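You operate a simulated robot arm through the tools that you are given. There is no shell and no other tool. Be economical: measure what you need, move in short steps, check, and stop when the job is done.

Carry out the task below with a simulated robot arm. There is one attempt and no reset: what you move stays moved.

## Task
Let air into the vacuum box and set the lemon carton out on the board.
Fine: open the yellow valve first; lid and valve shut again.

It is judged by the outcome, as a careful person would: the job done as asked, and still so three seconds after it is handed in. It fails if anything else is knocked over, pushed out of place, dropped, spilled or broken. A push-on lid holds only when it is set on centred and level and pressed home; a screw cap is set on level and turned clockwise until tight.

## Robot
A 6-joint arm with a two-finger parallel gripper, fixed in place. Base frame: the origin is at the foot of the arm, x ahead of it, y to its left, z up. Lengths are in m, angles in degrees, forces in N, time in s.
With the tool pointing down near the work surface it reaches from about 0.18 to 0.84 m from the base axis. Its first joint turns from -166.0 to 166.0 degrees. Payload 3.91 kg.
Tool frame: the origin (TCP) lies between the finger pads and is the grasp point; the fingertips stand 0.03 m ahead of it; z points along the fingers, y is the line along which they close. The gripper opens to 0.11 m. The fingers are 0.02 m wide and 0.01 m thick; the gripper's body (0.048 by 0.112 m) begins 0.055 m behind the TCP.
Orientation is that of the tool frame in the base frame, as a unit quaternion [w, x, y, z]. With the fingers straight down and closing along the base's y, the tool's x points along the base's -x, its y along +y and its z along -z.

## Interface
- The arm moves only by the tool send_rows. Its argument "moves" is a list that holds one entry, the list of rows, each a list of 7 numbers: the shift along the tool's x, y, z in units of 40 mm (1.0 is 40 mm), then the turn, a rotation vector about the tool's x, y, z in units of 4 degrees (1.0 is 4 degrees), then the opening, from 0 (shut) to 1 (fully open). In form: [[[dx, dy, dz, rx, ry, rz, fingers], ...]]. A call has 1 to 20 rows; each row shifts and turns the commanded pose from where the row before left it, along the tool's axes as they then stand. A call with a number of a shift or a turn outside -1 to 1 is refused whole. Each row takes 0.2 s and may step no farther than 0.05 m and 8.6 degrees from the row before; otherwise, or with a gripper value out of range, the whole call is refused. A pose out of reach is approached as far as the arm can. The call stops where the force on the tool passes 90 N (or 10 N more than at its start, if that is more) or the arm is blocked; 0.2 s more then pass. Each finger travels about 0.108 m/s and halts on what it meets, pressing with about 41 N; the grip force reading is that of the motor and also rises with nothing between the fingers. The clock runs only during rows and for 0.2 s after the last one: add rows that do not move to give the fingers time. It gives the time, the measured TCP pose, the force on the tool (base axes), the opening and the grip force at its end, in the units of the frame above (readings bear some noise), and new pictures: "pictures" is both (left out), scene, wrist or none.
- Cameras (640 x 400 px; columns grow to the right, rows downward): "scene" is fixed at [0.0508, 0.5009, 1.4468]; the picture's right is [-0.55, -0.84, 0.00], its down [-0.60, 0.39, -0.70] and it looks along [0.59, -0.38, -0.71] (base axes); focal length 214 px, centre (320, 200). "wrist" rides on the gripper at [-0.036, 0, -0.057] in the tool frame; the picture's right is [0.00, -1.00, 0.00], its down [0.97, 0.00, -0.24] and it looks along [0.24, 0.00, 0.97] (tool axes); focal length 218 px, centre (320, 200). There is no depth. A picture from a camera that has moved, and an enlarged one, comes with that camera's place and axes in the base frame and with its lens.
- raise_lower(by): slides the trunk up (or, below 0, down) by that many m; the arm rides with it, the base frame stays. It gives what a move gives, with no picture.
- inspect(camera, box): a new picture of the part [left, top, right, bottom] of that camera's present view, enlarged. It takes no simulated time.
- job_done(): hands the job in; it is judged then, once.

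Work in short steps. Places have to be worked out from the pictures, the camera data and where the tool is seen: move nearer, look again, correct. Check each grasp and each placing, and mend what went wrong. You have 120 turns and 150 pictures in all, those below and enlarged ones among them. Open the gripper and draw the arm clear of the work before you hand the job in, unless the task says otherwise; then end with one line.

The tools are called after "Request:" by a JSON object that holds its "op" and its "data". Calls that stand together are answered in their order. send_rows: Moves the arm, as the interface text tells. Its arguments: {"type":"object","properties":{"moves":{"type":"array"},"pictures":{"type":"string","enum":["both","scene","wrist","none"]}},"required":["moves"]} The other tools are called the same way: raise_lower (by) slides the trunk up or down; inspect (camera, box) takes an enlarged picture of a part of a camera's view; job_done () hands the job in.

At the start:

```text
time: 0.0
ee_pos: [0.422, 0.0993, 1.3121]
orientation: [0.0, 0.0, 1.0, 0.001]
wrist_force: [0.3, 0.5, 0.3]
width: 0.1101
gripper_force: 0.0
trunk travel left (down, up): [-0.45, 0.09]
```

scene: 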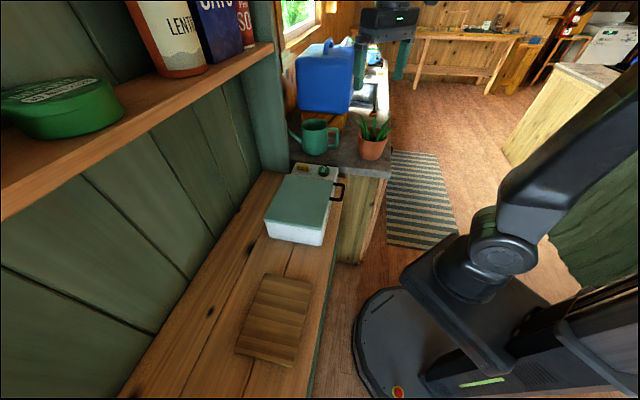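
wrist: 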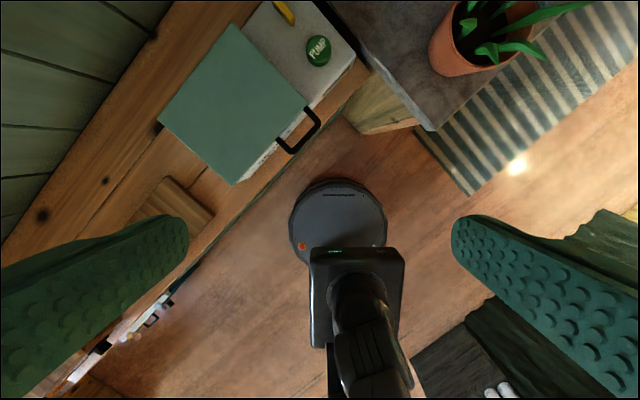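

I'll look at the box and its valve closer first.

Request:
{"op": "inspect", "data": {"camera": "scene", "box": [220, 140, 380, 260]}}

Request:
{"op": "inspect", "data": {"camera": "wrist", "box": [120, 0, 380, 230]}}

```text
3.33 times, centred on (300, 200) of scene
camera zoom: at [0.0508, 0.5009, 1.4468], right [-0.55, -0.84, 0.0], down [-0.6, 0.39, -0.7], along [0.59, -0.38, -0.71], focal length 715 px, centre (387, 200)
```

zoom: 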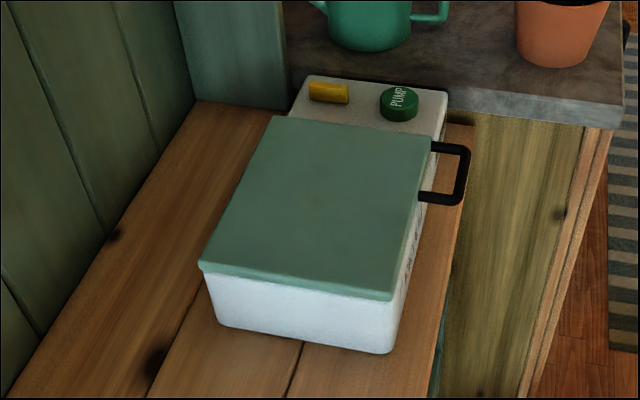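

```text
1.74 times, centred on (250, 115) of wrist
camera zoom: at [0.4588, 0.1003, 1.3682], right [0.0, -1.0, 0.0], down [-0.97, 0.0, 0.24], along [-0.24, 0.0, -0.97], focal length 380 px, centre (442, 348)
```

zoom: 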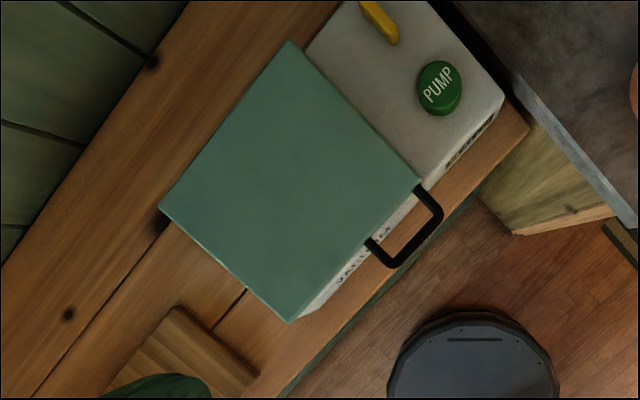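

The lid is about 0.19 x 0.22 m with its top at z≈0.92, turned about 45°; its handle is on the front side and the yellow valve is near (0.69, 0.16). I'm moving closer for a better look.

Request:
{"op": "send_rows", "data": {"moves": [[[-0.6, -0.2, 0.8, 0, 0, 0, 1], [-0.6, -0.2, 0.8, 0, 0, 0, 1], [-0.6, -0.2, 0.8, 0, 0, 0, 1], [-0.6, -0.2, 0.8, 0, 0, 0, 1], [-0.6, -0.2, 0.8, 0, 0, 0, 1], [-0.6, 0, 0.8, 0, 0, 0, 1]]]}}

```text
time: 1.4
ee_pos: [0.5704, 0.0593, 1.1182]
orientation: [0.0, 0.0, 1.0, -0.001]
wrist_force: [-0.4, 0.1, 0.2]
width: 0.11
gripper_force: 0.1
trunk travel left (down, up): [-0.45, 0.09]
camera wrist: at [0.6057, 0.0604, 1.1743], right [0.0, -1.0, 0.0], down [-0.97, 0.0, 0.24], along [-0.24, 0.0, -0.97], focal length 218 px, centre (320, 200)
```

scene: 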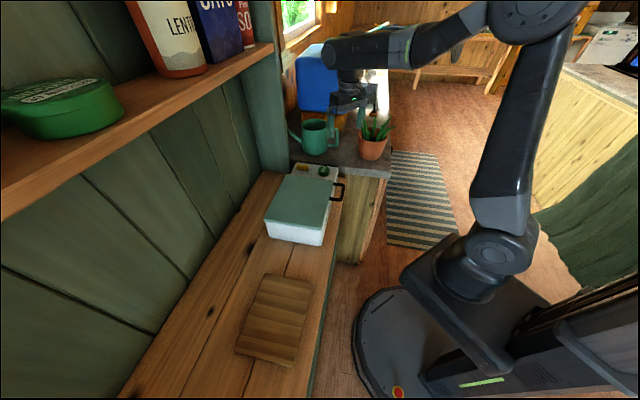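
wrist: 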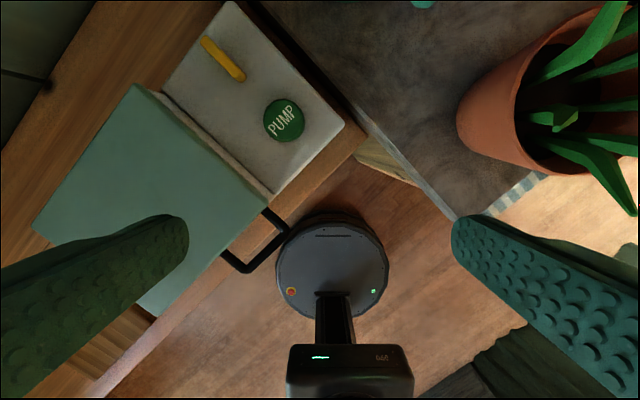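

I'll enlarge the valve and handle area.

Request:
{"op": "inspect", "data": {"camera": "wrist", "box": [150, 0, 350, 125]}}

Request:
{"op": "inspect", "data": {"camera": "wrist", "box": [180, 150, 340, 280]}}

Request:
{"op": "inspect", "data": {"camera": "scene", "box": [280, 155, 360, 205]}}

```text
3.20 times, centred on (250, 62) of wrist
camera zoom: at [0.6057, 0.0604, 1.1743], right [0.0, -1.0, 0.0], down [-0.97, 0.0, 0.24], along [-0.24, 0.0, -0.97], focal length 698 px, centre (544, 640)
```

zoom: 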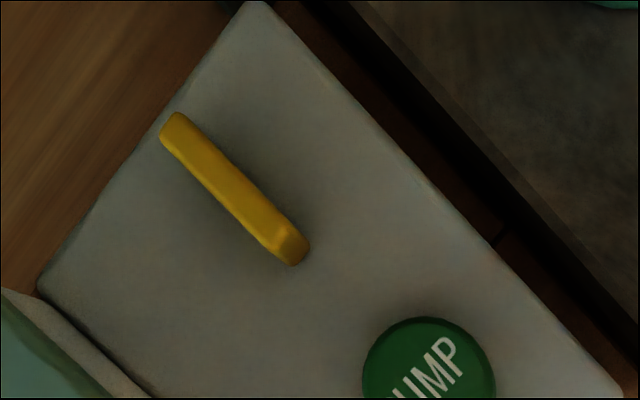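

```text
3.08 times, centred on (260, 215) of wrist
camera zoom: at [0.6057, 0.0604, 1.1743], right [0.0, -1.0, 0.0], down [-0.97, 0.0, 0.24], along [-0.24, 0.0, -0.97], focal length 672 px, centre (505, 154)
```

zoom: 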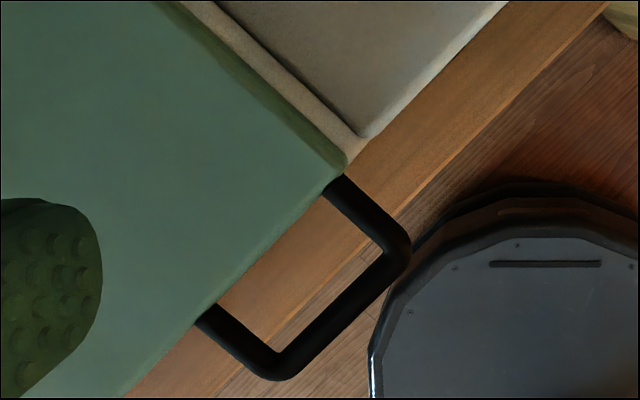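

```text
8.00 times, centred on (320, 180) of scene
camera zoom: at [0.0508, 0.5009, 1.4468], right [-0.55, -0.84, 0.0], down [-0.6, 0.39, -0.7], along [0.59, -0.38, -0.71], focal length 1716 px, centre (320, 360)
```

zoom: 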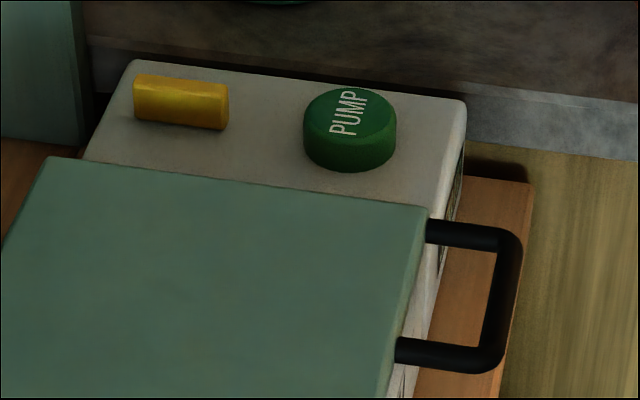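

The valve is a yellow bar about 53 mm long centred at about (0.697, 0.164), top z≈0.91, lying across the box. I'll descend to z≈1.0, move over it and turn the gripper 44° to straddle it.

Request:
{"op": "send_rows", "data": {"moves": [[[0, 0, 0.98, 0, 0, 0, 0.5], [0, 0, 0.98, 0, 0, 0, 0.5], [0, 0, 0.98, 0, 0, 0, 0.5], [-0.79, 0.655, 0, 0, 0, 0, 0.5], [-0.79, 0.655, 0, 0, 0, 0, 0.5], [-0.79, 0.655, 0, 0, 0, 0, 0.5], [-0.79, 0.655, 0, 0, 0, 0, 0.5], [0, 0, 0, 0, 0, -1, 0.5], [0, 0, 0, 0, 0, -1, 0.5], [0, 0, 0, 0, 0, -1, 0.5], [0, 0, 0, 0, 0, -1, 0.5], [0, 0, 0, 0, 0, -1, 0.5], [0, 0, 0, 0, 0, -1, 0.5], [0, 0, 0, 0, 0, -1, 0.5], [0, 0, 0, 0, 0, -1, 0.5], [0, 0, 0, 0, 0, -1, 0.5], [0, 0, 0, 0, 0, -1, 0.5], [0, 0, 0, 0, 0, -1, 0.5]]]}}

```text
time: 5.2
ee_pos: [0.6921, 0.1657, 1.0015]
orientation: [0.0, -0.376, 0.927, 0.0]
wrist_force: [0.2, -0.9, 0.3]
width: 0.0553
gripper_force: 0.1
trunk travel left (down, up): [-0.45, 0.09]
camera wrist: at [0.7195, 0.1903, 1.0591], right [0.7, -0.72, 0.0], down [-0.7, -0.68, 0.24], along [-0.17, -0.17, -0.97], focal length 218 px, centre (320, 200)
```

scene: 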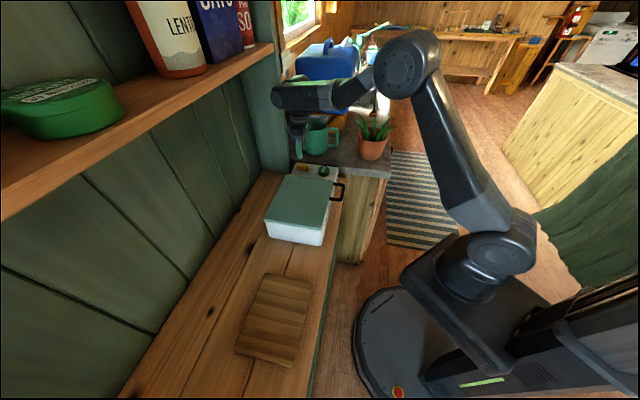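
wrist: 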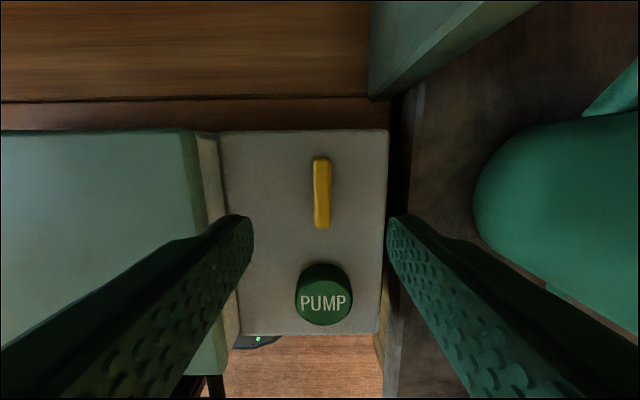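

The fingers straddle the bar, with only about 2 mm of offset to correct. I'll descend to TCP z≈0.927.

Request:
{"op": "send_rows", "data": {"moves": [[[-0.06, -0.03, 0.62, 0, 0, -0.1, 0.5], [0, 0, 0.62, 0, 0, 0, 0.5], [0, 0, 0.62, 0, 0, 0, 0.5]]], "pictures": "wrist"}}

Request:
{"op": "inspect", "data": {"camera": "scene", "box": [270, 130, 350, 190]}}

```text
time: 6.0
ee_pos: [0.6965, 0.1646, 0.9283]
orientation: [0.0, -0.378, 0.926, -0.001]
wrist_force: [-0.9, 0.6, -0.3]
width: 0.0549
gripper_force: 0.1
trunk travel left (down, up): [-0.45, 0.09]
camera wrist: at [0.7225, 0.1904, 0.9839], right [0.7, -0.71, 0.0], down [-0.69, -0.68, 0.24], along [-0.17, -0.17, -0.97], focal length 218 px, centre (320, 200)
```

wrist: 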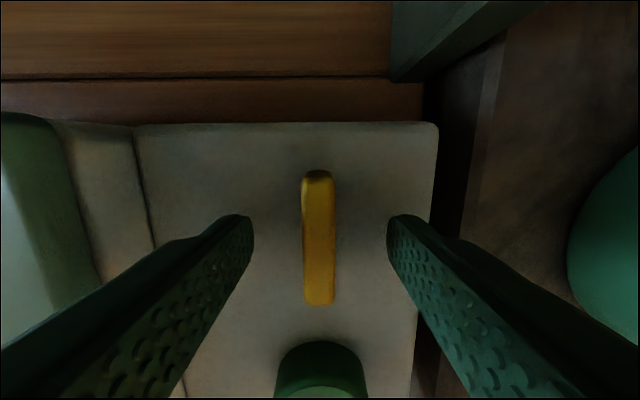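

```text
6.67 times, centred on (310, 160) of scene
camera zoom: at [0.0508, 0.5009, 1.4468], right [-0.55, -0.84, 0.0], down [-0.6, 0.39, -0.7], along [0.59, -0.38, -0.71], focal length 1430 px, centre (387, 467)
```

zoom: 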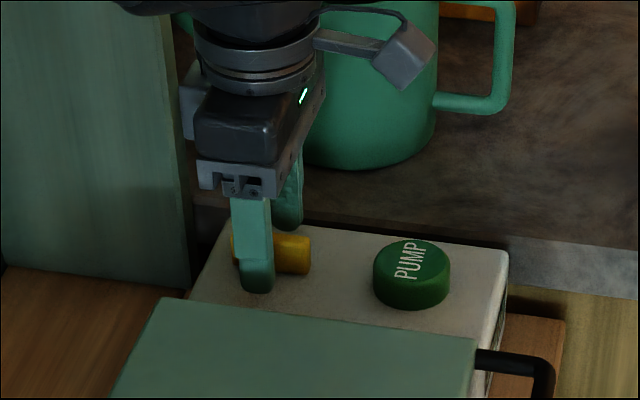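

The bar is centred between the fingers. I'll lower a few mm and close on it.

Request:
{"op": "send_rows", "data": {"moves": [[[0, 0, 0.1, 0, 0, 0, 0.5], [0, 0, 0, 0, 0, 0, 0.1], [0, 0, 0, 0, 0, 0, 0.0], [0, 0, 0, 0, 0, 0, 0.0]]], "pictures": "wrist"}}

```text
time: 7.0
ee_pos: [0.6956, 0.1651, 0.9245]
orientation: [-0.001, -0.378, 0.926, 0.0]
wrist_force: [-4.7, 1.5, -2.3]
width: 0.012
gripper_force: 45.2
trunk travel left (down, up): [-0.45, 0.09]
camera wrist: at [0.722, 0.1906, 0.9804], right [0.7, -0.71, 0.0], down [-0.69, -0.68, 0.24], along [-0.17, -0.17, -0.97], focal length 218 px, centre (320, 200)
```

wrist: 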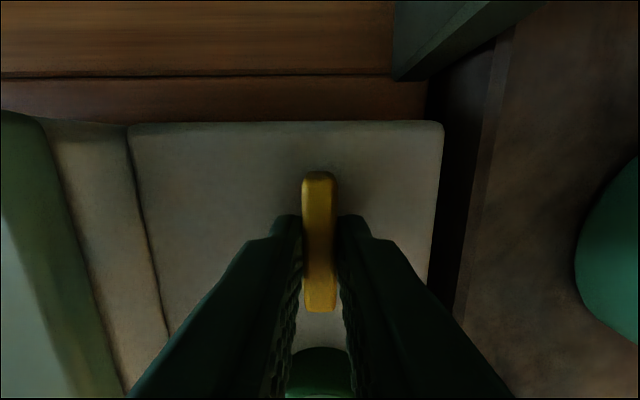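

The bar is held (12 mm). I'll try a small counter-clockwise turn first.

Request:
{"op": "send_rows", "data": {"moves": [[[0, 0, 0, 0, 0, -1, 0], [0, 0, 0, 0, 0, -1, 0], [0, 0, 0, 0, 0, -1, 0], [0, 0, 0, 0, 0, -1, 0]]], "pictures": "wrist"}}

```text
time: 8.0
ee_pos: [0.6964, 0.1653, 0.9251]
orientation: [0.001, -0.503, 0.864, 0.0]
wrist_force: [5.9, -4.2, 0.3]
width: 0.0121
gripper_force: 45.0
trunk travel left (down, up): [-0.45, 0.09]
camera wrist: at [0.7142, 0.1966, 0.9804], right [0.87, -0.49, 0.0], down [-0.48, -0.84, 0.24], along [-0.12, -0.21, -0.97], focal length 218 px, centre (320, 200)
```

wrist: 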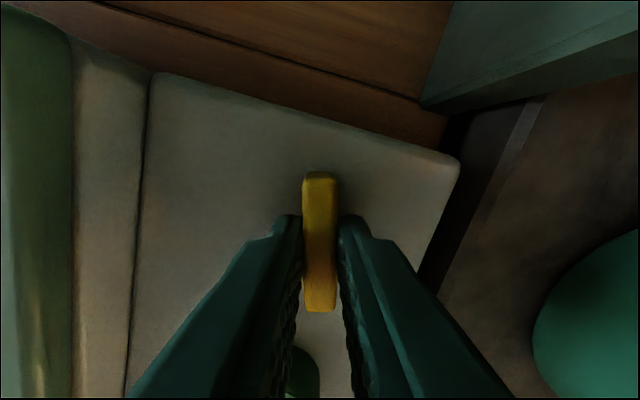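

The valve turns with the gripper this way. I'll continue toward a quarter turn.

Request:
{"op": "send_rows", "data": {"moves": [[[0, 0, 0, 0, 0, -1, 0], [0, 0, 0, 0, 0, -1, 0], [0, 0, 0, 0, 0, -1, 0], [0, 0, 0, 0, 0, -1, 0], [0, 0, 0, 0, 0, -1, 0], [0, 0, 0, 0, 0, -1, 0], [0, 0, 0, 0, 0, -1, 0], [0, 0, 0, 0, 0, -1, 0], [0, 0, 0, 0, 0, -1, 0], [0, 0, 0, 0, 0, -1, 0], [0, 0, 0, 0, 0, -1, 0], [0, 0, 0, 0, 0, -1, 0]]]}}

```text
time: 10.6
ee_pos: [0.6962, 0.1645, 0.924]
orientation: [-0.001, 0.811, -0.585, 0.0]
wrist_force: [19.7, -12.0, 13.7]
width: 0.0123
gripper_force: 45.3
trunk travel left (down, up): [-0.45, 0.09]
camera wrist: at [0.686, 0.1994, 0.9804], right [0.95, 0.32, 0.0], down [0.31, -0.92, 0.24], along [0.08, -0.23, -0.97], focal length 218 px, centre (320, 200)
```

scene: 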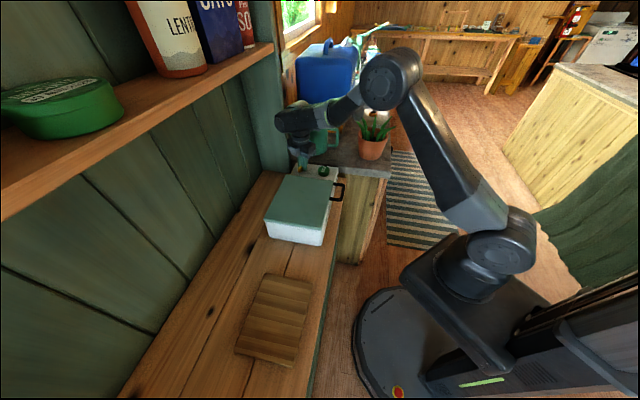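
wrist: 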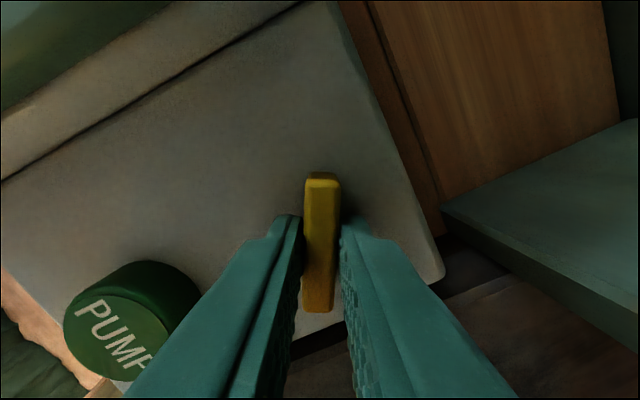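

It has turned 64° so far, with forces rising a little. I'll go on to 90° and watch.

Request:
{"op": "send_rows", "data": {"moves": [[[0, 0, 0, 0, 0, -1, 0], [0, 0, 0, 0, 0, -1, 0], [0, 0, 0, 0, 0, -1, 0], [0, 0, 0, 0, 0, -1, 0], [0, 0, 0, 0, 0, -1, 0], [0, 0, 0, 0, 0, -1, 0], [0, 0, 0, 0, 0, -0.4, 0]]], "pictures": "wrist"}}

```text
time: 12.2
ee_pos: [0.6966, 0.1665, 0.9243]
orientation: [0.0, 0.921, -0.389, 0.001]
wrist_force: [25.5, 1.5, 13.8]
width: 0.0234
gripper_force: 45.3
trunk travel left (down, up): [-0.45, 0.09]
camera wrist: at [0.672, 0.192, 0.9792], right [0.72, 0.7, 0.0], down [0.68, -0.7, 0.24], along [0.17, -0.17, -0.97], focal length 218 px, centre (320, 200)
```

wrist: 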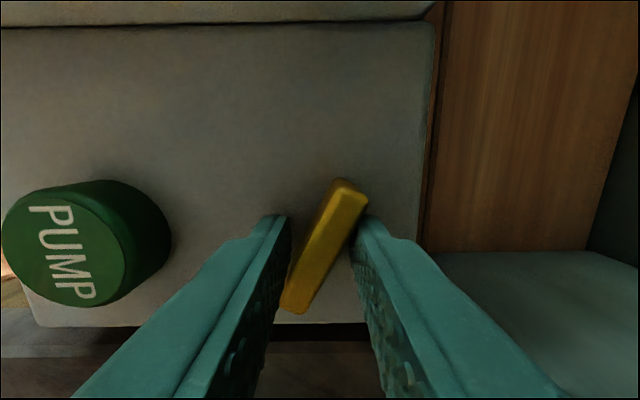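

The bar hit its stop at about 65° and the fingers slipped past it, so the valve is fully open. I'll release and rise.

Request:
{"op": "send_rows", "data": {"moves": [[[0, 0, 0, 0, 0, 0.5, 0.5], [0, 0, 0, 0, 0, 0, 0.6], [0, 0, -0.8, 0, 0, 0, 0.6], [0, 0, -1, 0, 0, 0, 0.6]]]}}

```text
time: 13.2
ee_pos: [0.6951, 0.1656, 0.997]
orientation: [0.0, 0.914, -0.406, 0.0]
wrist_force: [-1.5, 0.6, 0.1]
width: 0.0658
gripper_force: 0.1
trunk travel left (down, up): [-0.45, 0.09]
camera wrist: at [0.6716, 0.192, 1.0532], right [0.74, 0.67, 0.0], down [0.65, -0.72, 0.24], along [0.16, -0.18, -0.97], focal length 218 px, centre (320, 200)
```

scene: 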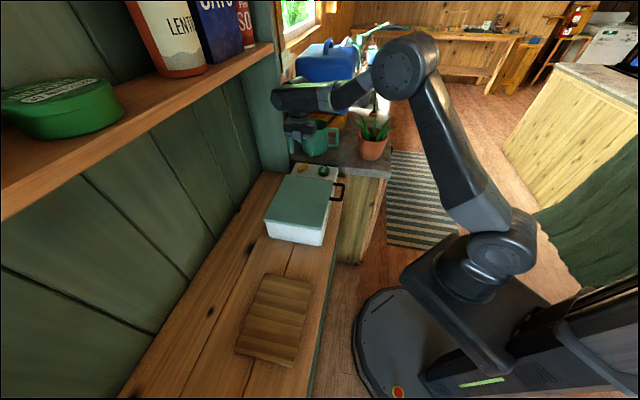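
wrist: 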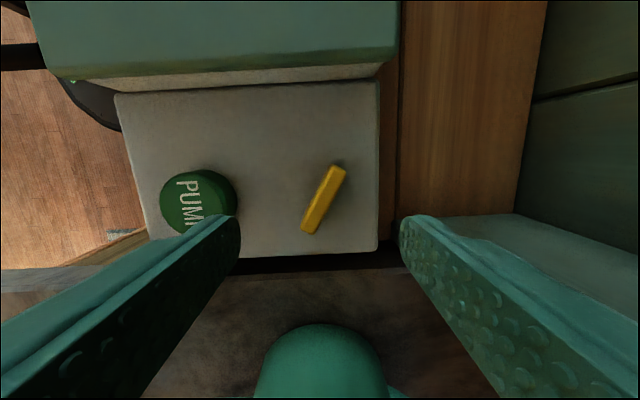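

The valve is left open at its stop. Next the lid: I'll move above the handle bar, estimated at (0.48, 0.129, 0.926), with the fingers closing across it.

Request:
{"op": "send_rows", "data": {"moves": [[[-0.584, 0.92, -0.2, 0, 0, 0, 0.4], [-0.584, 0.92, 0, 0, 0, 0, 0.3], [-0.584, 0.92, 0, 0, 0, 0, 0.3], [-0.584, 0.92, 0, 0, 0, 0, 0.3], [-0.584, 0.92, 0, 0, 0, 0, 0.3], [0, 0, 0, 0, 0, -0.4, 0.3]]]}}

```text
time: 14.6
ee_pos: [0.4797, 0.1314, 1.0057]
orientation: [0.0, 0.919, -0.394, 0.0]
wrist_force: [0.4, -0.6, -0.6]
width: 0.0331
gripper_force: 0.2
trunk travel left (down, up): [-0.45, 0.09]
camera wrist: at [0.4564, 0.1578, 1.0617], right [0.72, 0.69, 0.0], down [0.67, -0.7, 0.24], along [0.17, -0.17, -0.97], focal length 218 px, centre (320, 200)
```

scene: 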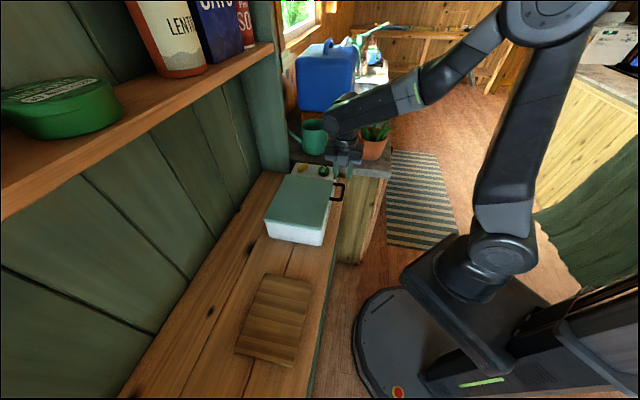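
wrist: 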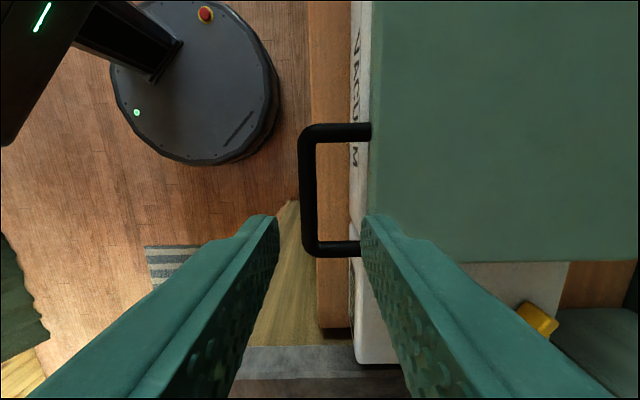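

The bar appears 7.5 mm toward the front of the finger midline. I'll correct for that and descend so the bar sits between the fingers.

Request:
{"op": "send_rows", "data": {"moves": [[[-0.22, 0.19, 0, 0, 0, 0, 0.3], [0, 0, 0.86, 0, 0, 0, 0.3], [0, 0, 0.86, 0, 0, 0, 0.3]]], "pictures": "wrist"}}

Request:
{"op": "inspect", "data": {"camera": "scene", "box": [290, 140, 390, 215]}}

```text
time: 15.4
ee_pos: [0.4703, 0.1309, 0.9348]
orientation: [0.0, 0.919, -0.394, 0.0]
wrist_force: [-0.1, -0.6, 0.4]
width: 0.033
gripper_force: 0.0
trunk travel left (down, up): [-0.45, 0.09]
camera wrist: at [0.4455, 0.1574, 0.9906], right [0.72, 0.69, 0.0], down [0.67, -0.7, 0.24], along [0.17, -0.17, -0.97], focal length 218 px, centre (320, 200)
```

wrist: 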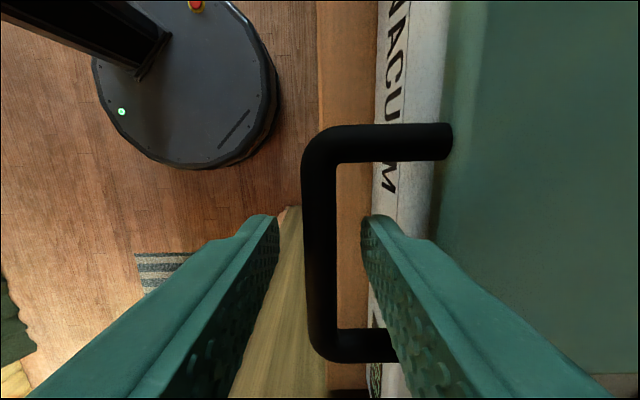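

```text
5.33 times, centred on (340, 178) of scene
camera zoom: at [0.0508, 0.5009, 1.4468], right [-0.55, -0.84, 0.0], down [-0.6, 0.39, -0.7], along [0.59, -0.38, -0.71], focal length 1144 px, centre (213, 320)
```

zoom: 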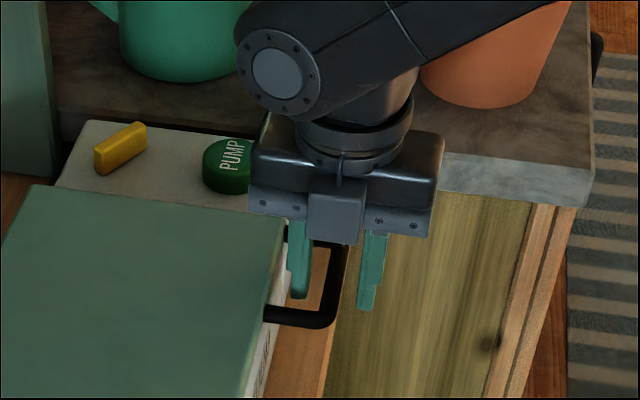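

The bar is well inside the fingers. I'll grip it and lift 2 cm.

Request:
{"op": "send_rows", "data": {"moves": [[[0, 0, 0, 0, 0, 0, 0], [0, 0, 0, 0, 0, 0, 0], [0, 0, -0.25, 0, 0, 0, 0], [0, 0, -0.25, 0, 0, 0, 0]]], "pictures": "wrist"}}

Request:
{"op": "inspect", "data": {"camera": "scene", "box": [250, 150, 370, 250]}}

```text
time: 16.4
ee_pos: [0.4691, 0.1319, 0.9551]
orientation: [0.001, 0.92, -0.393, 0.0]
wrist_force: [-2.2, 9.4, -9.4]
width: 0.0118
gripper_force: 45.4
trunk travel left (down, up): [-0.45, 0.09]
camera wrist: at [0.4448, 0.1583, 1.0109], right [0.72, 0.69, 0.0], down [0.67, -0.7, 0.24], along [0.17, -0.17, -0.97], focal length 218 px, centre (320, 200)
```

wrist: 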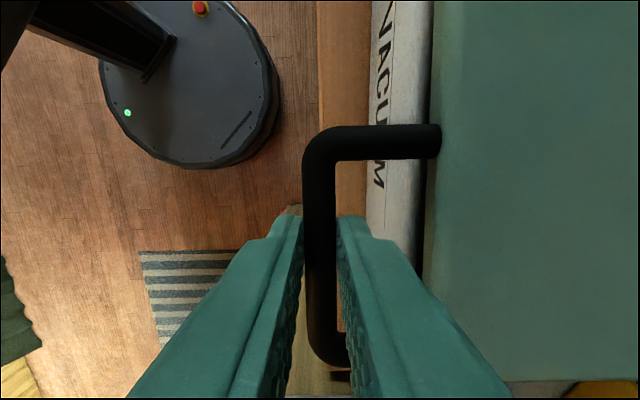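

```text
4.00 times, centred on (310, 200) of scene
camera zoom: at [0.0508, 0.5009, 1.4468], right [-0.55, -0.84, 0.0], down [-0.6, 0.39, -0.7], along [0.59, -0.38, -0.71], focal length 858 px, centre (360, 200)
```

zoom: 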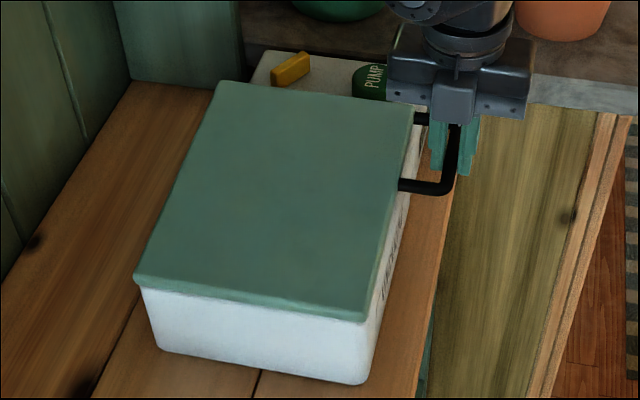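

The lid's near edge (C–D) stayed put while the pump side rose, so the hinge is on the side away from the pump and the axis runs front to back. I'll swing the handle along that arc, turning the tool with the lid, 40° first.

Request:
{"op": "send_rows", "data": {"moves": [[[-0.08, 0, -0.2975, 0, 1, 0, 0], [-0.08, 0, -0.2975, 0, 1, 0, 0], [-0.08, 0, -0.2975, 0, 1, 0, 0], [-0.08, 0, -0.2975, 0, 1, 0, 0], [-0.08, 0, -0.2975, 0, 1, 0, 0]]]}}

```text
time: 17.6
ee_pos: [0.4503, 0.1501, 1.0132]
orientation: [0.07, 0.905, -0.387, 0.16]
wrist_force: [-7.6, 14.6, -14.5]
width: 0.0114
gripper_force: 44.8
trunk travel left (down, up): [-0.45, 0.09]
camera wrist: at [0.415, 0.1889, 1.0526], right [0.72, 0.69, 0.0], down [0.57, -0.6, 0.56], along [0.38, -0.41, -0.83], focal length 218 px, centre (320, 200)
```

scene: 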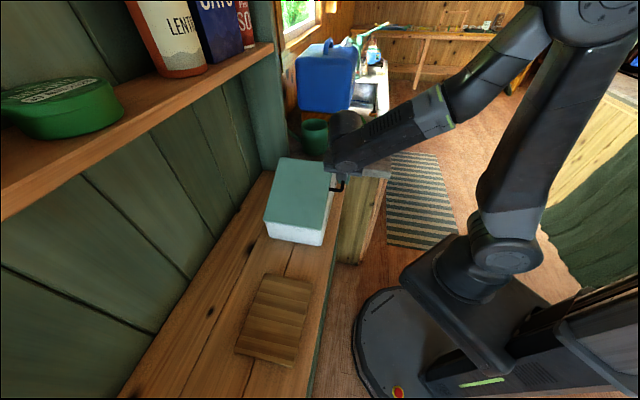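
wrist: 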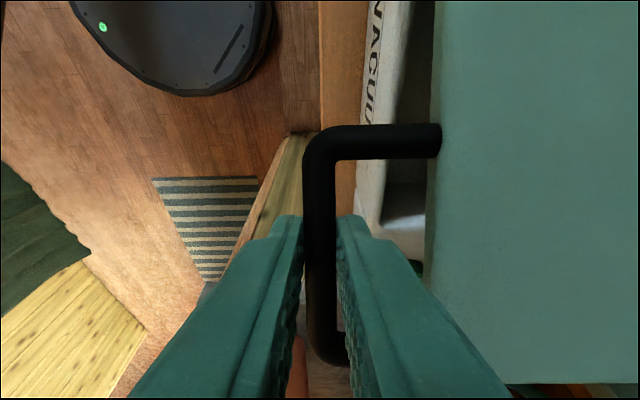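

The lid follows the arc well. I'll continue another 32°.

Request:
{"op": "send_rows", "data": {"moves": [[[-0.08, 0, -0.2975, 0, 1, 0, 0], [-0.08, 0, -0.2975, 0, 1, 0, 0], [-0.08, 0, -0.2975, 0, 1, 0, 0], [-0.08, 0, -0.2975, 0, 1, 0, 0], [-0.08, 0, -0.2975, 0, 1, 0, 0], [-0.08, 0, -0.2975, 0, 1, 0, 0], [-0.08, 0, -0.2975, 0, 1, 0, 0], [-0.08, 0, -0.2975, 0, 1, 0, 0]]]}}

```text
time: 19.4
ee_pos: [0.4, 0.2019, 1.0761]
orientation: [0.174, 0.826, -0.354, 0.402]
wrist_force: [-15.6, 7.1, -27.8]
width: 0.0119
gripper_force: 44.9
trunk travel left (down, up): [-0.45, 0.09]
camera wrist: at [0.3542, 0.2505, 1.0812], right [0.72, 0.69, 0.0], down [0.28, -0.29, 0.91], along [0.63, -0.66, -0.41], focal length 218 px, centre (320, 200)
```

scene: 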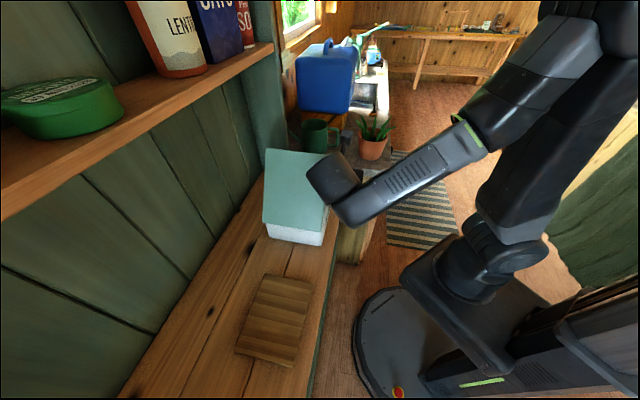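
wrist: 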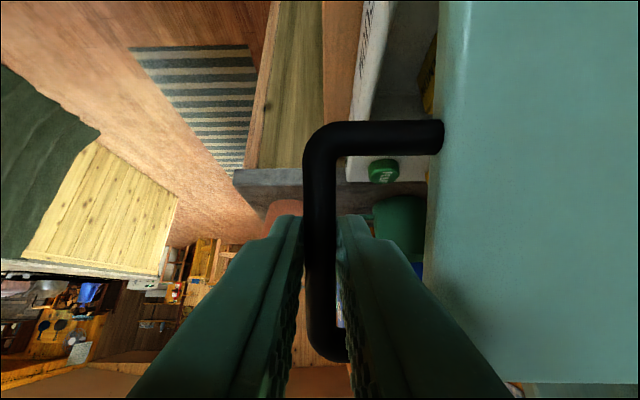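

The lid is at about 58° and going smoothly. I'll continue.

Request:
{"op": "send_rows", "data": {"moves": [[[-0.08, 0, -0.2975, 0, 1, 0, 0], [-0.08, 0, -0.2975, 0, 1, 0, 0], [-0.08, 0, -0.2975, 0, 1, 0, 0], [-0.08, 0, -0.2975, 0, 1, 0, 0], [-0.08, 0, -0.2975, 0, 1, 0, 0], [-0.08, 0, -0.2975, 0, 1, 0, 0]]]}}

```text
time: 20.8
ee_pos: [0.3501, 0.2514, 1.0924]
orientation: [0.243, 0.723, -0.311, 0.567]
wrist_force: [-16.9, -9.3, -7.9]
width: 0.0112
gripper_force: 44.9
trunk travel left (down, up): [-0.45, 0.09]
camera wrist: at [0.3073, 0.2974, 1.0704], right [0.72, 0.69, 0.0], down [0.0, 0.0, 1.0], along [0.69, -0.72, 0.0], focal length 218 px, centre (320, 200)
```

scene: 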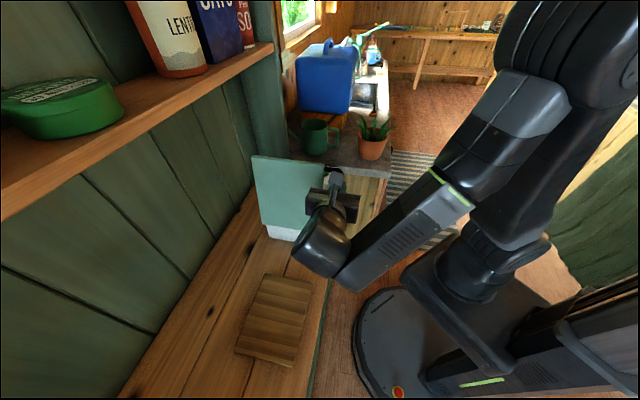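
wrist: 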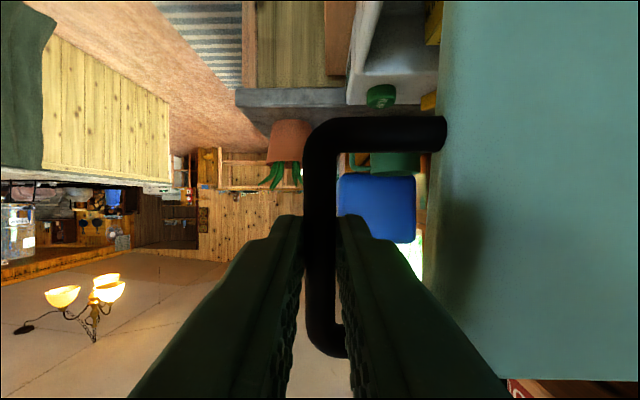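

The lid is at about 82°. I'll go five more rows, past vertical or to its stop.

Request:
{"op": "send_rows", "data": {"moves": [[[-0.08, 0, -0.2975, 0, 1, 0, 0], [-0.08, 0, -0.2975, 0, 1, 0, 0], [-0.08, 0, -0.2975, 0, 1, 0, 0], [-0.08, 0, -0.2975, 0, 1, 0, 0]]]}}

```text
time: 21.8
ee_pos: [0.3141, 0.2872, 1.0881]
orientation: [0.282, 0.637, -0.274, 0.663]
wrist_force: [-15.3, -6.3, 16.7]
width: 0.0114
gripper_force: 45.1
trunk travel left (down, up): [-0.45, 0.09]
camera wrist: at [0.2777, 0.3268, 1.048], right [0.72, 0.69, 0.0], down [-0.19, 0.2, 0.96], along [0.66, -0.7, 0.28], focal length 218 px, centre (320, 200)
```

scene: 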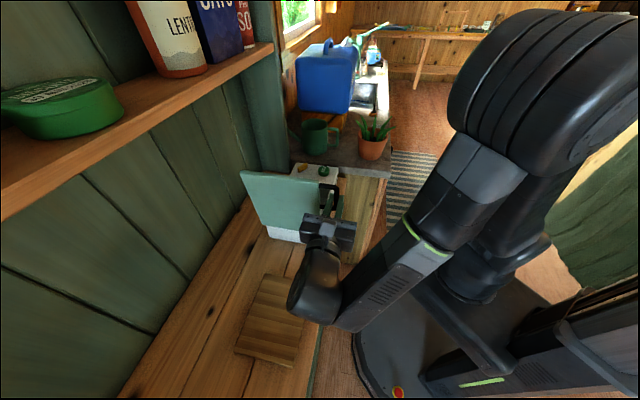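
wrist: 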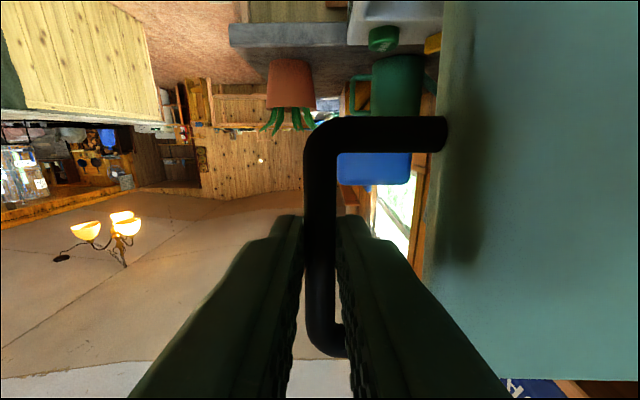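

The lid is past vertical (about 98°). Two more rows to see whether there is a stop.

Request:
{"op": "send_rows", "data": {"moves": [[[-0.08, 0, -0.2975, 0, 1, 0, 0], [-0.08, 0, -0.2975, 0, 1, 0, 0], [-0.08, 0, -0.2975, 0, 1, 0, 0]]], "pictures": "scene"}}

```text
time: 22.6
ee_pos: [0.3058, 0.2964, 1.0563]
orientation: [0.303, 0.571, -0.24, 0.724]
wrist_force: [-5.4, 7.5, 35.6]
width: 0.0115
gripper_force: 45.2
out of reach, approached as far as the arm can: row 3
trunk travel left (down, up): [-0.45, 0.09]
```

scene: 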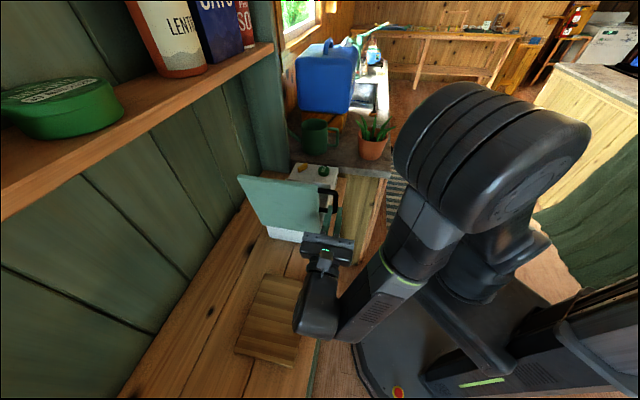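

The lid is at its stop (about 100°), since the handle hardly moved on the last rows. I'll open the fingers slightly and check that it stays up.

Request:
{"op": "send_rows", "data": {"moves": [[[0, 0, 0, 0, 0, 0, 0.3], [0, 0, 0, 0, 0, 0, 0.3]]]}}

Request:
{"op": "inspect", "data": {"camera": "scene", "box": [230, 150, 390, 270]}}

```text
time: 23.2
ee_pos: [0.3061, 0.2926, 1.0578]
orientation: [0.305, 0.57, -0.241, 0.723]
wrist_force: [-13.4, -3.5, 32.6]
width: 0.0273
gripper_force: 0.0
trunk travel left (down, up): [-0.45, 0.09]
camera wrist: at [0.2732, 0.3265, 1.0077], right [0.72, 0.7, 0.0], down [-0.32, 0.33, 0.89], along [0.62, -0.64, 0.46], focal length 218 px, centre (320, 200)
```

scene: 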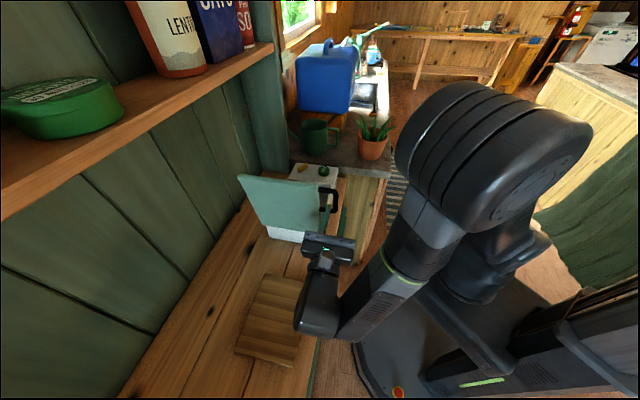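
wrist: 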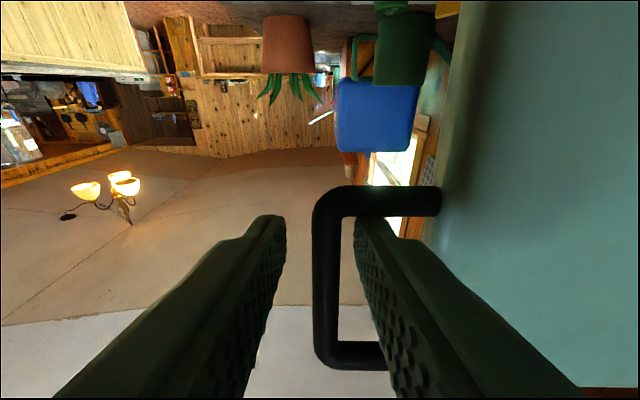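

```text
3.33 times, centred on (310, 210) of scene
camera zoom: at [0.0508, 0.5009, 1.4468], right [-0.55, -0.84, 0.0], down [-0.6, 0.39, -0.7], along [0.59, -0.38, -0.71], focal length 715 px, centre (353, 167)
```

zoom: 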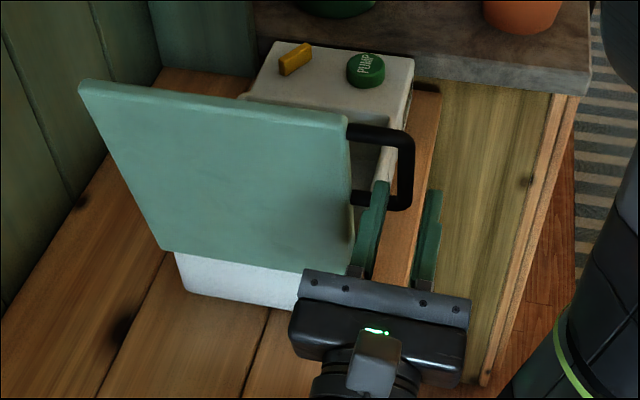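

The lid stays up, with the inner finger still resting on the handle's leg. I'll ease up slightly and draw the fingers straight back out of the handle.

Request:
{"op": "send_rows", "data": {"moves": [[[0.15, 0, -0.3, 0, 0, 0, 0.3], [0.1, 0, -0.5, 0, 0, 0, 0.3], [0.1, 0, -0.6, 0, 0, 0, 0.3]]]}}

Request:
{"op": "inspect", "data": {"camera": "scene", "box": [230, 150, 390, 270]}}

```text
time: 23.7
ee_pos: [0.3026, 0.2928, 1.0565]
orientation: [0.307, 0.557, -0.245, 0.732]
wrist_force: [-5.1, -0.3, 38.5]
width: 0.0309
gripper_force: 0.0
out of reach, approached as far as the arm can: row 1, 2
trunk travel left (down, up): [-0.45, 0.09]
stopped in row 2: the force on the tool passed its limit (the readings are from after the stop); the commanded pose is now the measured one
camera wrist: at [0.2722, 0.3264, 1.0051], right [0.72, 0.69, 0.02], down [-0.34, 0.34, 0.88], along [0.6, -0.64, 0.48], focal length 218 px, centre (320, 200)
```

scene: 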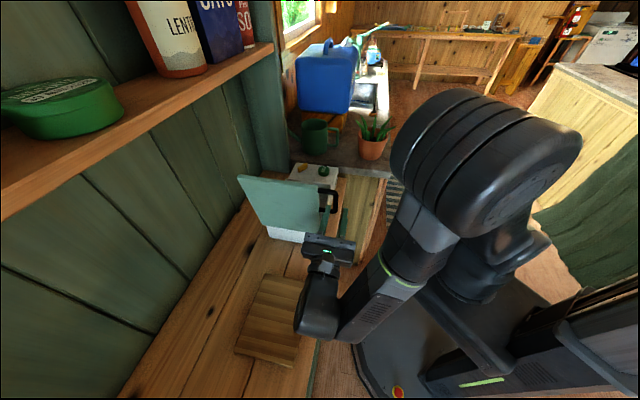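
wrist: 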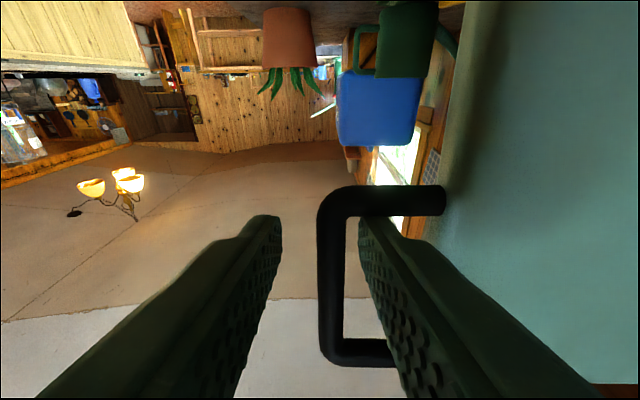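

```text
3.33 times, centred on (310, 210) of scene
camera zoom: at [0.0508, 0.5009, 1.4468], right [-0.55, -0.84, 0.0], down [-0.6, 0.39, -0.7], along [0.59, -0.38, -0.71], focal length 715 px, centre (353, 167)
```

zoom: 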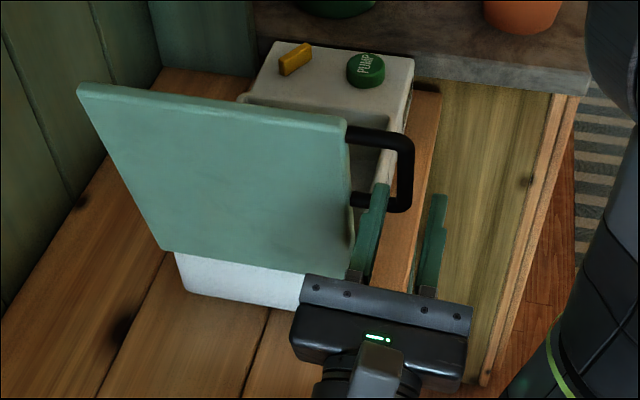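

The finger is pressing on the handle's lower leg and the arm is near a joint limit. I'll lift the whole arm 15 mm with the trunk to free it.

Request:
{"op": "raise_lower", "data": {"by": 0.015}}

Request:
{"op": "inspect", "data": {"camera": "wrist", "box": [160, 100, 640, 400]}}

```text
time: 24.3
ee_pos: [0.3063, 0.2928, 1.066]
orientation: [0.307, 0.562, -0.242, 0.729]
wrist_force: [-0.1, 0.0, -0.3]
width: 0.0329
gripper_force: 0.0
trunk travel left (down, up): [-0.465, 0.075]
```

```text
1.33 times, centred on (400, 250) of wrist
camera zoom: at [0.2744, 0.3276, 1.0161], right [0.72, 0.69, 0.01], down [-0.33, 0.34, 0.88], along [0.61, -0.64, 0.48], focal length 291 px, centre (213, 133)
```

zoom: 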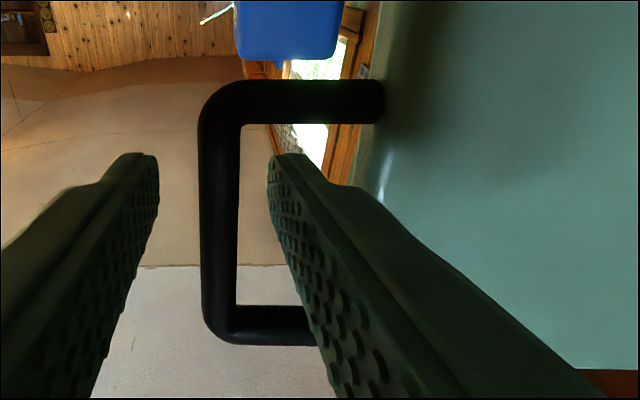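

The force is gone. I'll draw back along the fingers, easing the tilt off a little.

Request:
{"op": "send_rows", "data": {"moves": [[[0, 0, -0.3, 0, -0.5, 0, 0.3], [0, 0, -0.4, 0, -0.5, 0, 0.3], [0, 0, -0.4, 0, -0.5, 0, 0.3]]], "pictures": "wrist"}}

Request:
{"op": "inspect", "data": {"camera": "scene", "box": [230, 150, 390, 270]}}

```text
time: 25.1
ee_pos: [0.2753, 0.3236, 1.0584]
orientation: [0.294, 0.599, -0.259, 0.698]
wrist_force: [-0.4, -0.7, 0.6]
width: 0.0329
gripper_force: 0.0
trunk travel left (down, up): [-0.465, 0.075]
camera wrist: at [0.2401, 0.362, 1.013], right [0.72, 0.69, 0.01], down [-0.27, 0.27, 0.92], along [0.64, -0.67, 0.38], focal length 218 px, centre (320, 200)
```

wrist: 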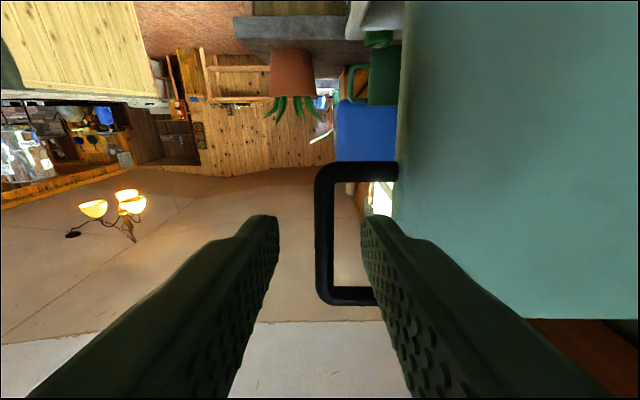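

```text
3.33 times, centred on (310, 210) of scene
camera zoom: at [0.0508, 0.5009, 1.4468], right [-0.55, -0.84, 0.0], down [-0.6, 0.39, -0.7], along [0.59, -0.38, -0.71], focal length 715 px, centre (353, 167)
```

zoom: 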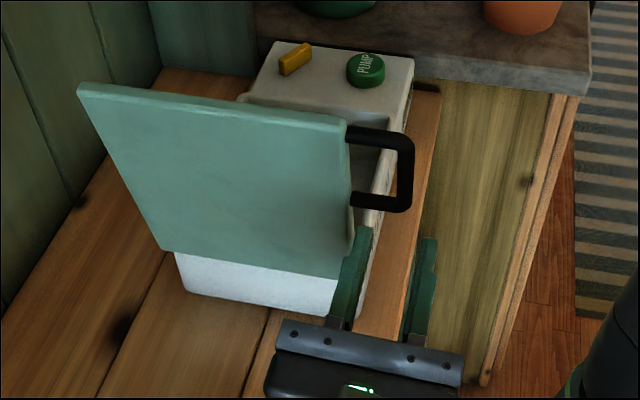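

The lid stands by itself at about 100°. I'll back away, moving toward the front side, and bring the tool upright.

Request:
{"op": "send_rows", "data": {"moves": [[[0, 0.4, -0.8, 0, 0, 0, 0.3], [0, 0.8, -0.5, 0, 0, 0, 0.3], [0, 0, 0, 0, -1, 0, 0.3], [0, 0, 0, 0, -1, 0, 0.3], [0, 0, 0, 0, -1, 0, 0.3], [0, 0, 0, 0, -1, 0, 0.3], [0, 0, 0, 0, -1, 0, 0.3], [0, 0, 0, 0, -1, 0, 0.3], [0, 0, 0, 0, -1, 0, 0.3], [0, 0, 0, 0, -1, 0, 0.3], [0, 0, 0, 0, -1, 0, 0.3], [0, 0, 0, 0, -1, 0, 0.3]]], "pictures": "scene"}}

```text
time: 27.7
ee_pos: [0.2142, 0.3138, 1.0356]
orientation: [0.188, 0.802, -0.343, 0.452]
wrist_force: [0.0, -0.5, 0.3]
width: 0.0329
gripper_force: 0.0
out of reach, approached as far as the arm can: row 1, 2
trunk travel left (down, up): [-0.465, 0.075]
```

scene: 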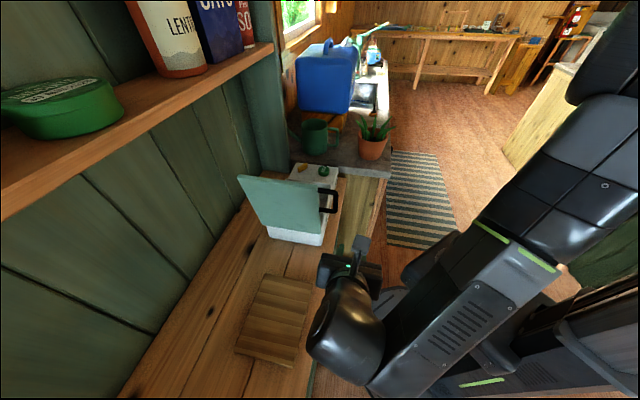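

The arm is clear. I'll finish uprighting the tool.

Request:
{"op": "send_rows", "data": {"moves": [[[0, 0, 0, 0, -1, 0, 0.5], [0, 0, 0, 0, -1, 0, 0.5], [0, 0, 0, 0, -1, 0, 0.5], [0, 0, 0, 0, -1, 0, 0.5], [0, 0, 0, 0, -1, 0, 0.5], [0, 0, 0, 0, -1, 0, 0.5], [0, 0, 0, 0, -1, 0, 0.5], [0, 0, 0, 0, -1, 0, 0.5], [0, 0, 0, 0, -1, 0, 0.5], [0, 0, 0, 0, -1, 0, 0.5], [0, 0, 0, 0, -1, 0, 0.5], [0, 0, 0, 0, -1, 0, 0.5], [0, 0, 0, 0, -1, 0, 0.5], [0, 0, 0, 0, -0.6, 0, 0.5]]], "pictures": "none"}}

```text
time: 30.7
ee_pos: [0.2148, 0.3152, 1.0365]
orientation: [0.01, 0.919, -0.392, 0.036]
wrist_force: [0.4, -0.4, -0.5]
width: 0.0549
gripper_force: 0.2
trunk travel left (down, up): [-0.465, 0.075]
```

Next I'll move around the front of the lid and over the box interior to look inside.

Request:
{"op": "send_rows", "data": {"moves": [[[0, 0.2, -0.5, 0, -1, 0, 0.7], [0.8, 0.2, -0.5, 0, 0, 0, 0.7], [1, 0, -0.5, 0, 0, 0, 0.7], [1, 0, -0.5, 0, 0, 0, 0.7], [1, 0, 0, 0, 0, 0, 0.7], [1, 0, 0, 0, 0, 0, 0.7], [1, 0, 0, 0, 0, 0, 0.7], [0.9, 0, 0, 0, 0, 0, 0.7], [0, -1, 0, 0, 0, 0, 0.7], [0, -1, 0, 0, 0, 0, 0.7], [0, -1, 0, 0, 0, 0, 0.7], [0, -1, 0, 0, 0, 0, 0.7]]]}}

```text
time: 33.3
ee_pos: [0.5015, 0.2196, 1.1164]
orientation: [-0.002, 0.92, -0.391, 0.003]
wrist_force: [0.1, 1.3, 0.4]
width: 0.077
gripper_force: 0.0
trunk travel left (down, up): [-0.465, 0.075]
camera wrist: at [0.4777, 0.2455, 1.172], right [0.72, 0.69, 0.01], down [0.67, -0.7, 0.24], along [0.17, -0.17, -0.97], focal length 218 px, centre (320, 200)
```

scene: 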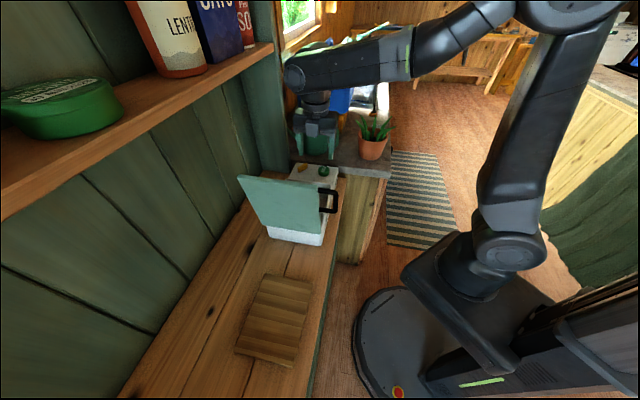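
wrist: 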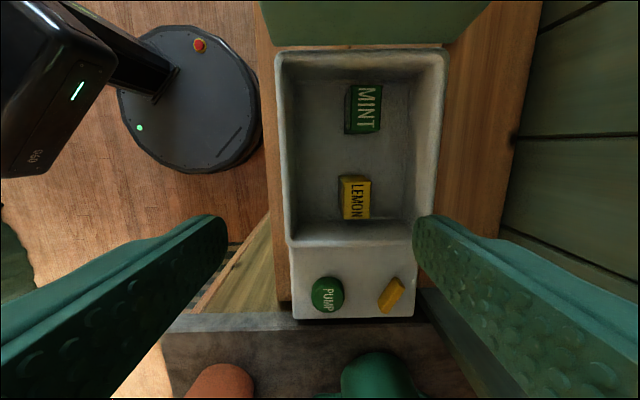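

The lemon and mint cartons are visible inside. I'll zoom in on them.

Request:
{"op": "inspect", "data": {"camera": "wrist", "box": [260, 40, 460, 260]}}

Request:
{"op": "inspect", "data": {"camera": "scene", "box": [220, 260, 330, 380]}}

```text
1.82 times, centred on (360, 150) of wrist
camera zoom: at [0.4777, 0.2455, 1.172], right [0.72, 0.69, 0.01], down [0.67, -0.7, 0.24], along [0.17, -0.17, -0.97], focal length 397 px, centre (247, 291)
```

zoom: 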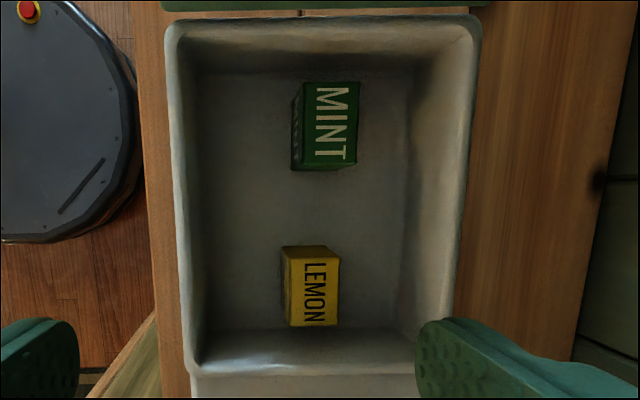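

```text
3.33 times, centred on (275, 320) of scene
camera zoom: at [0.0508, 0.5009, 1.4468], right [-0.55, -0.84, 0.0], down [-0.6, 0.39, -0.7], along [0.59, -0.38, -0.71], focal length 715 px, centre (470, -200)
```

zoom: 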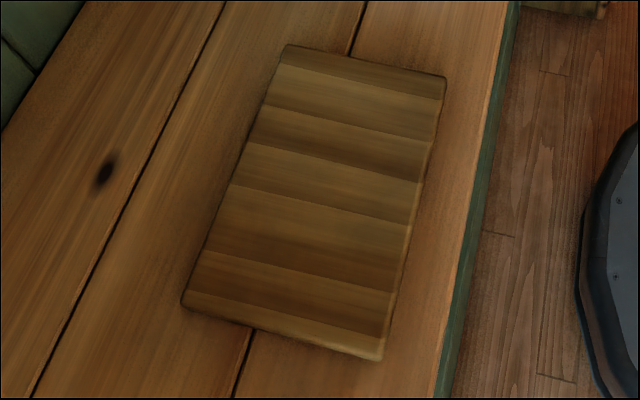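

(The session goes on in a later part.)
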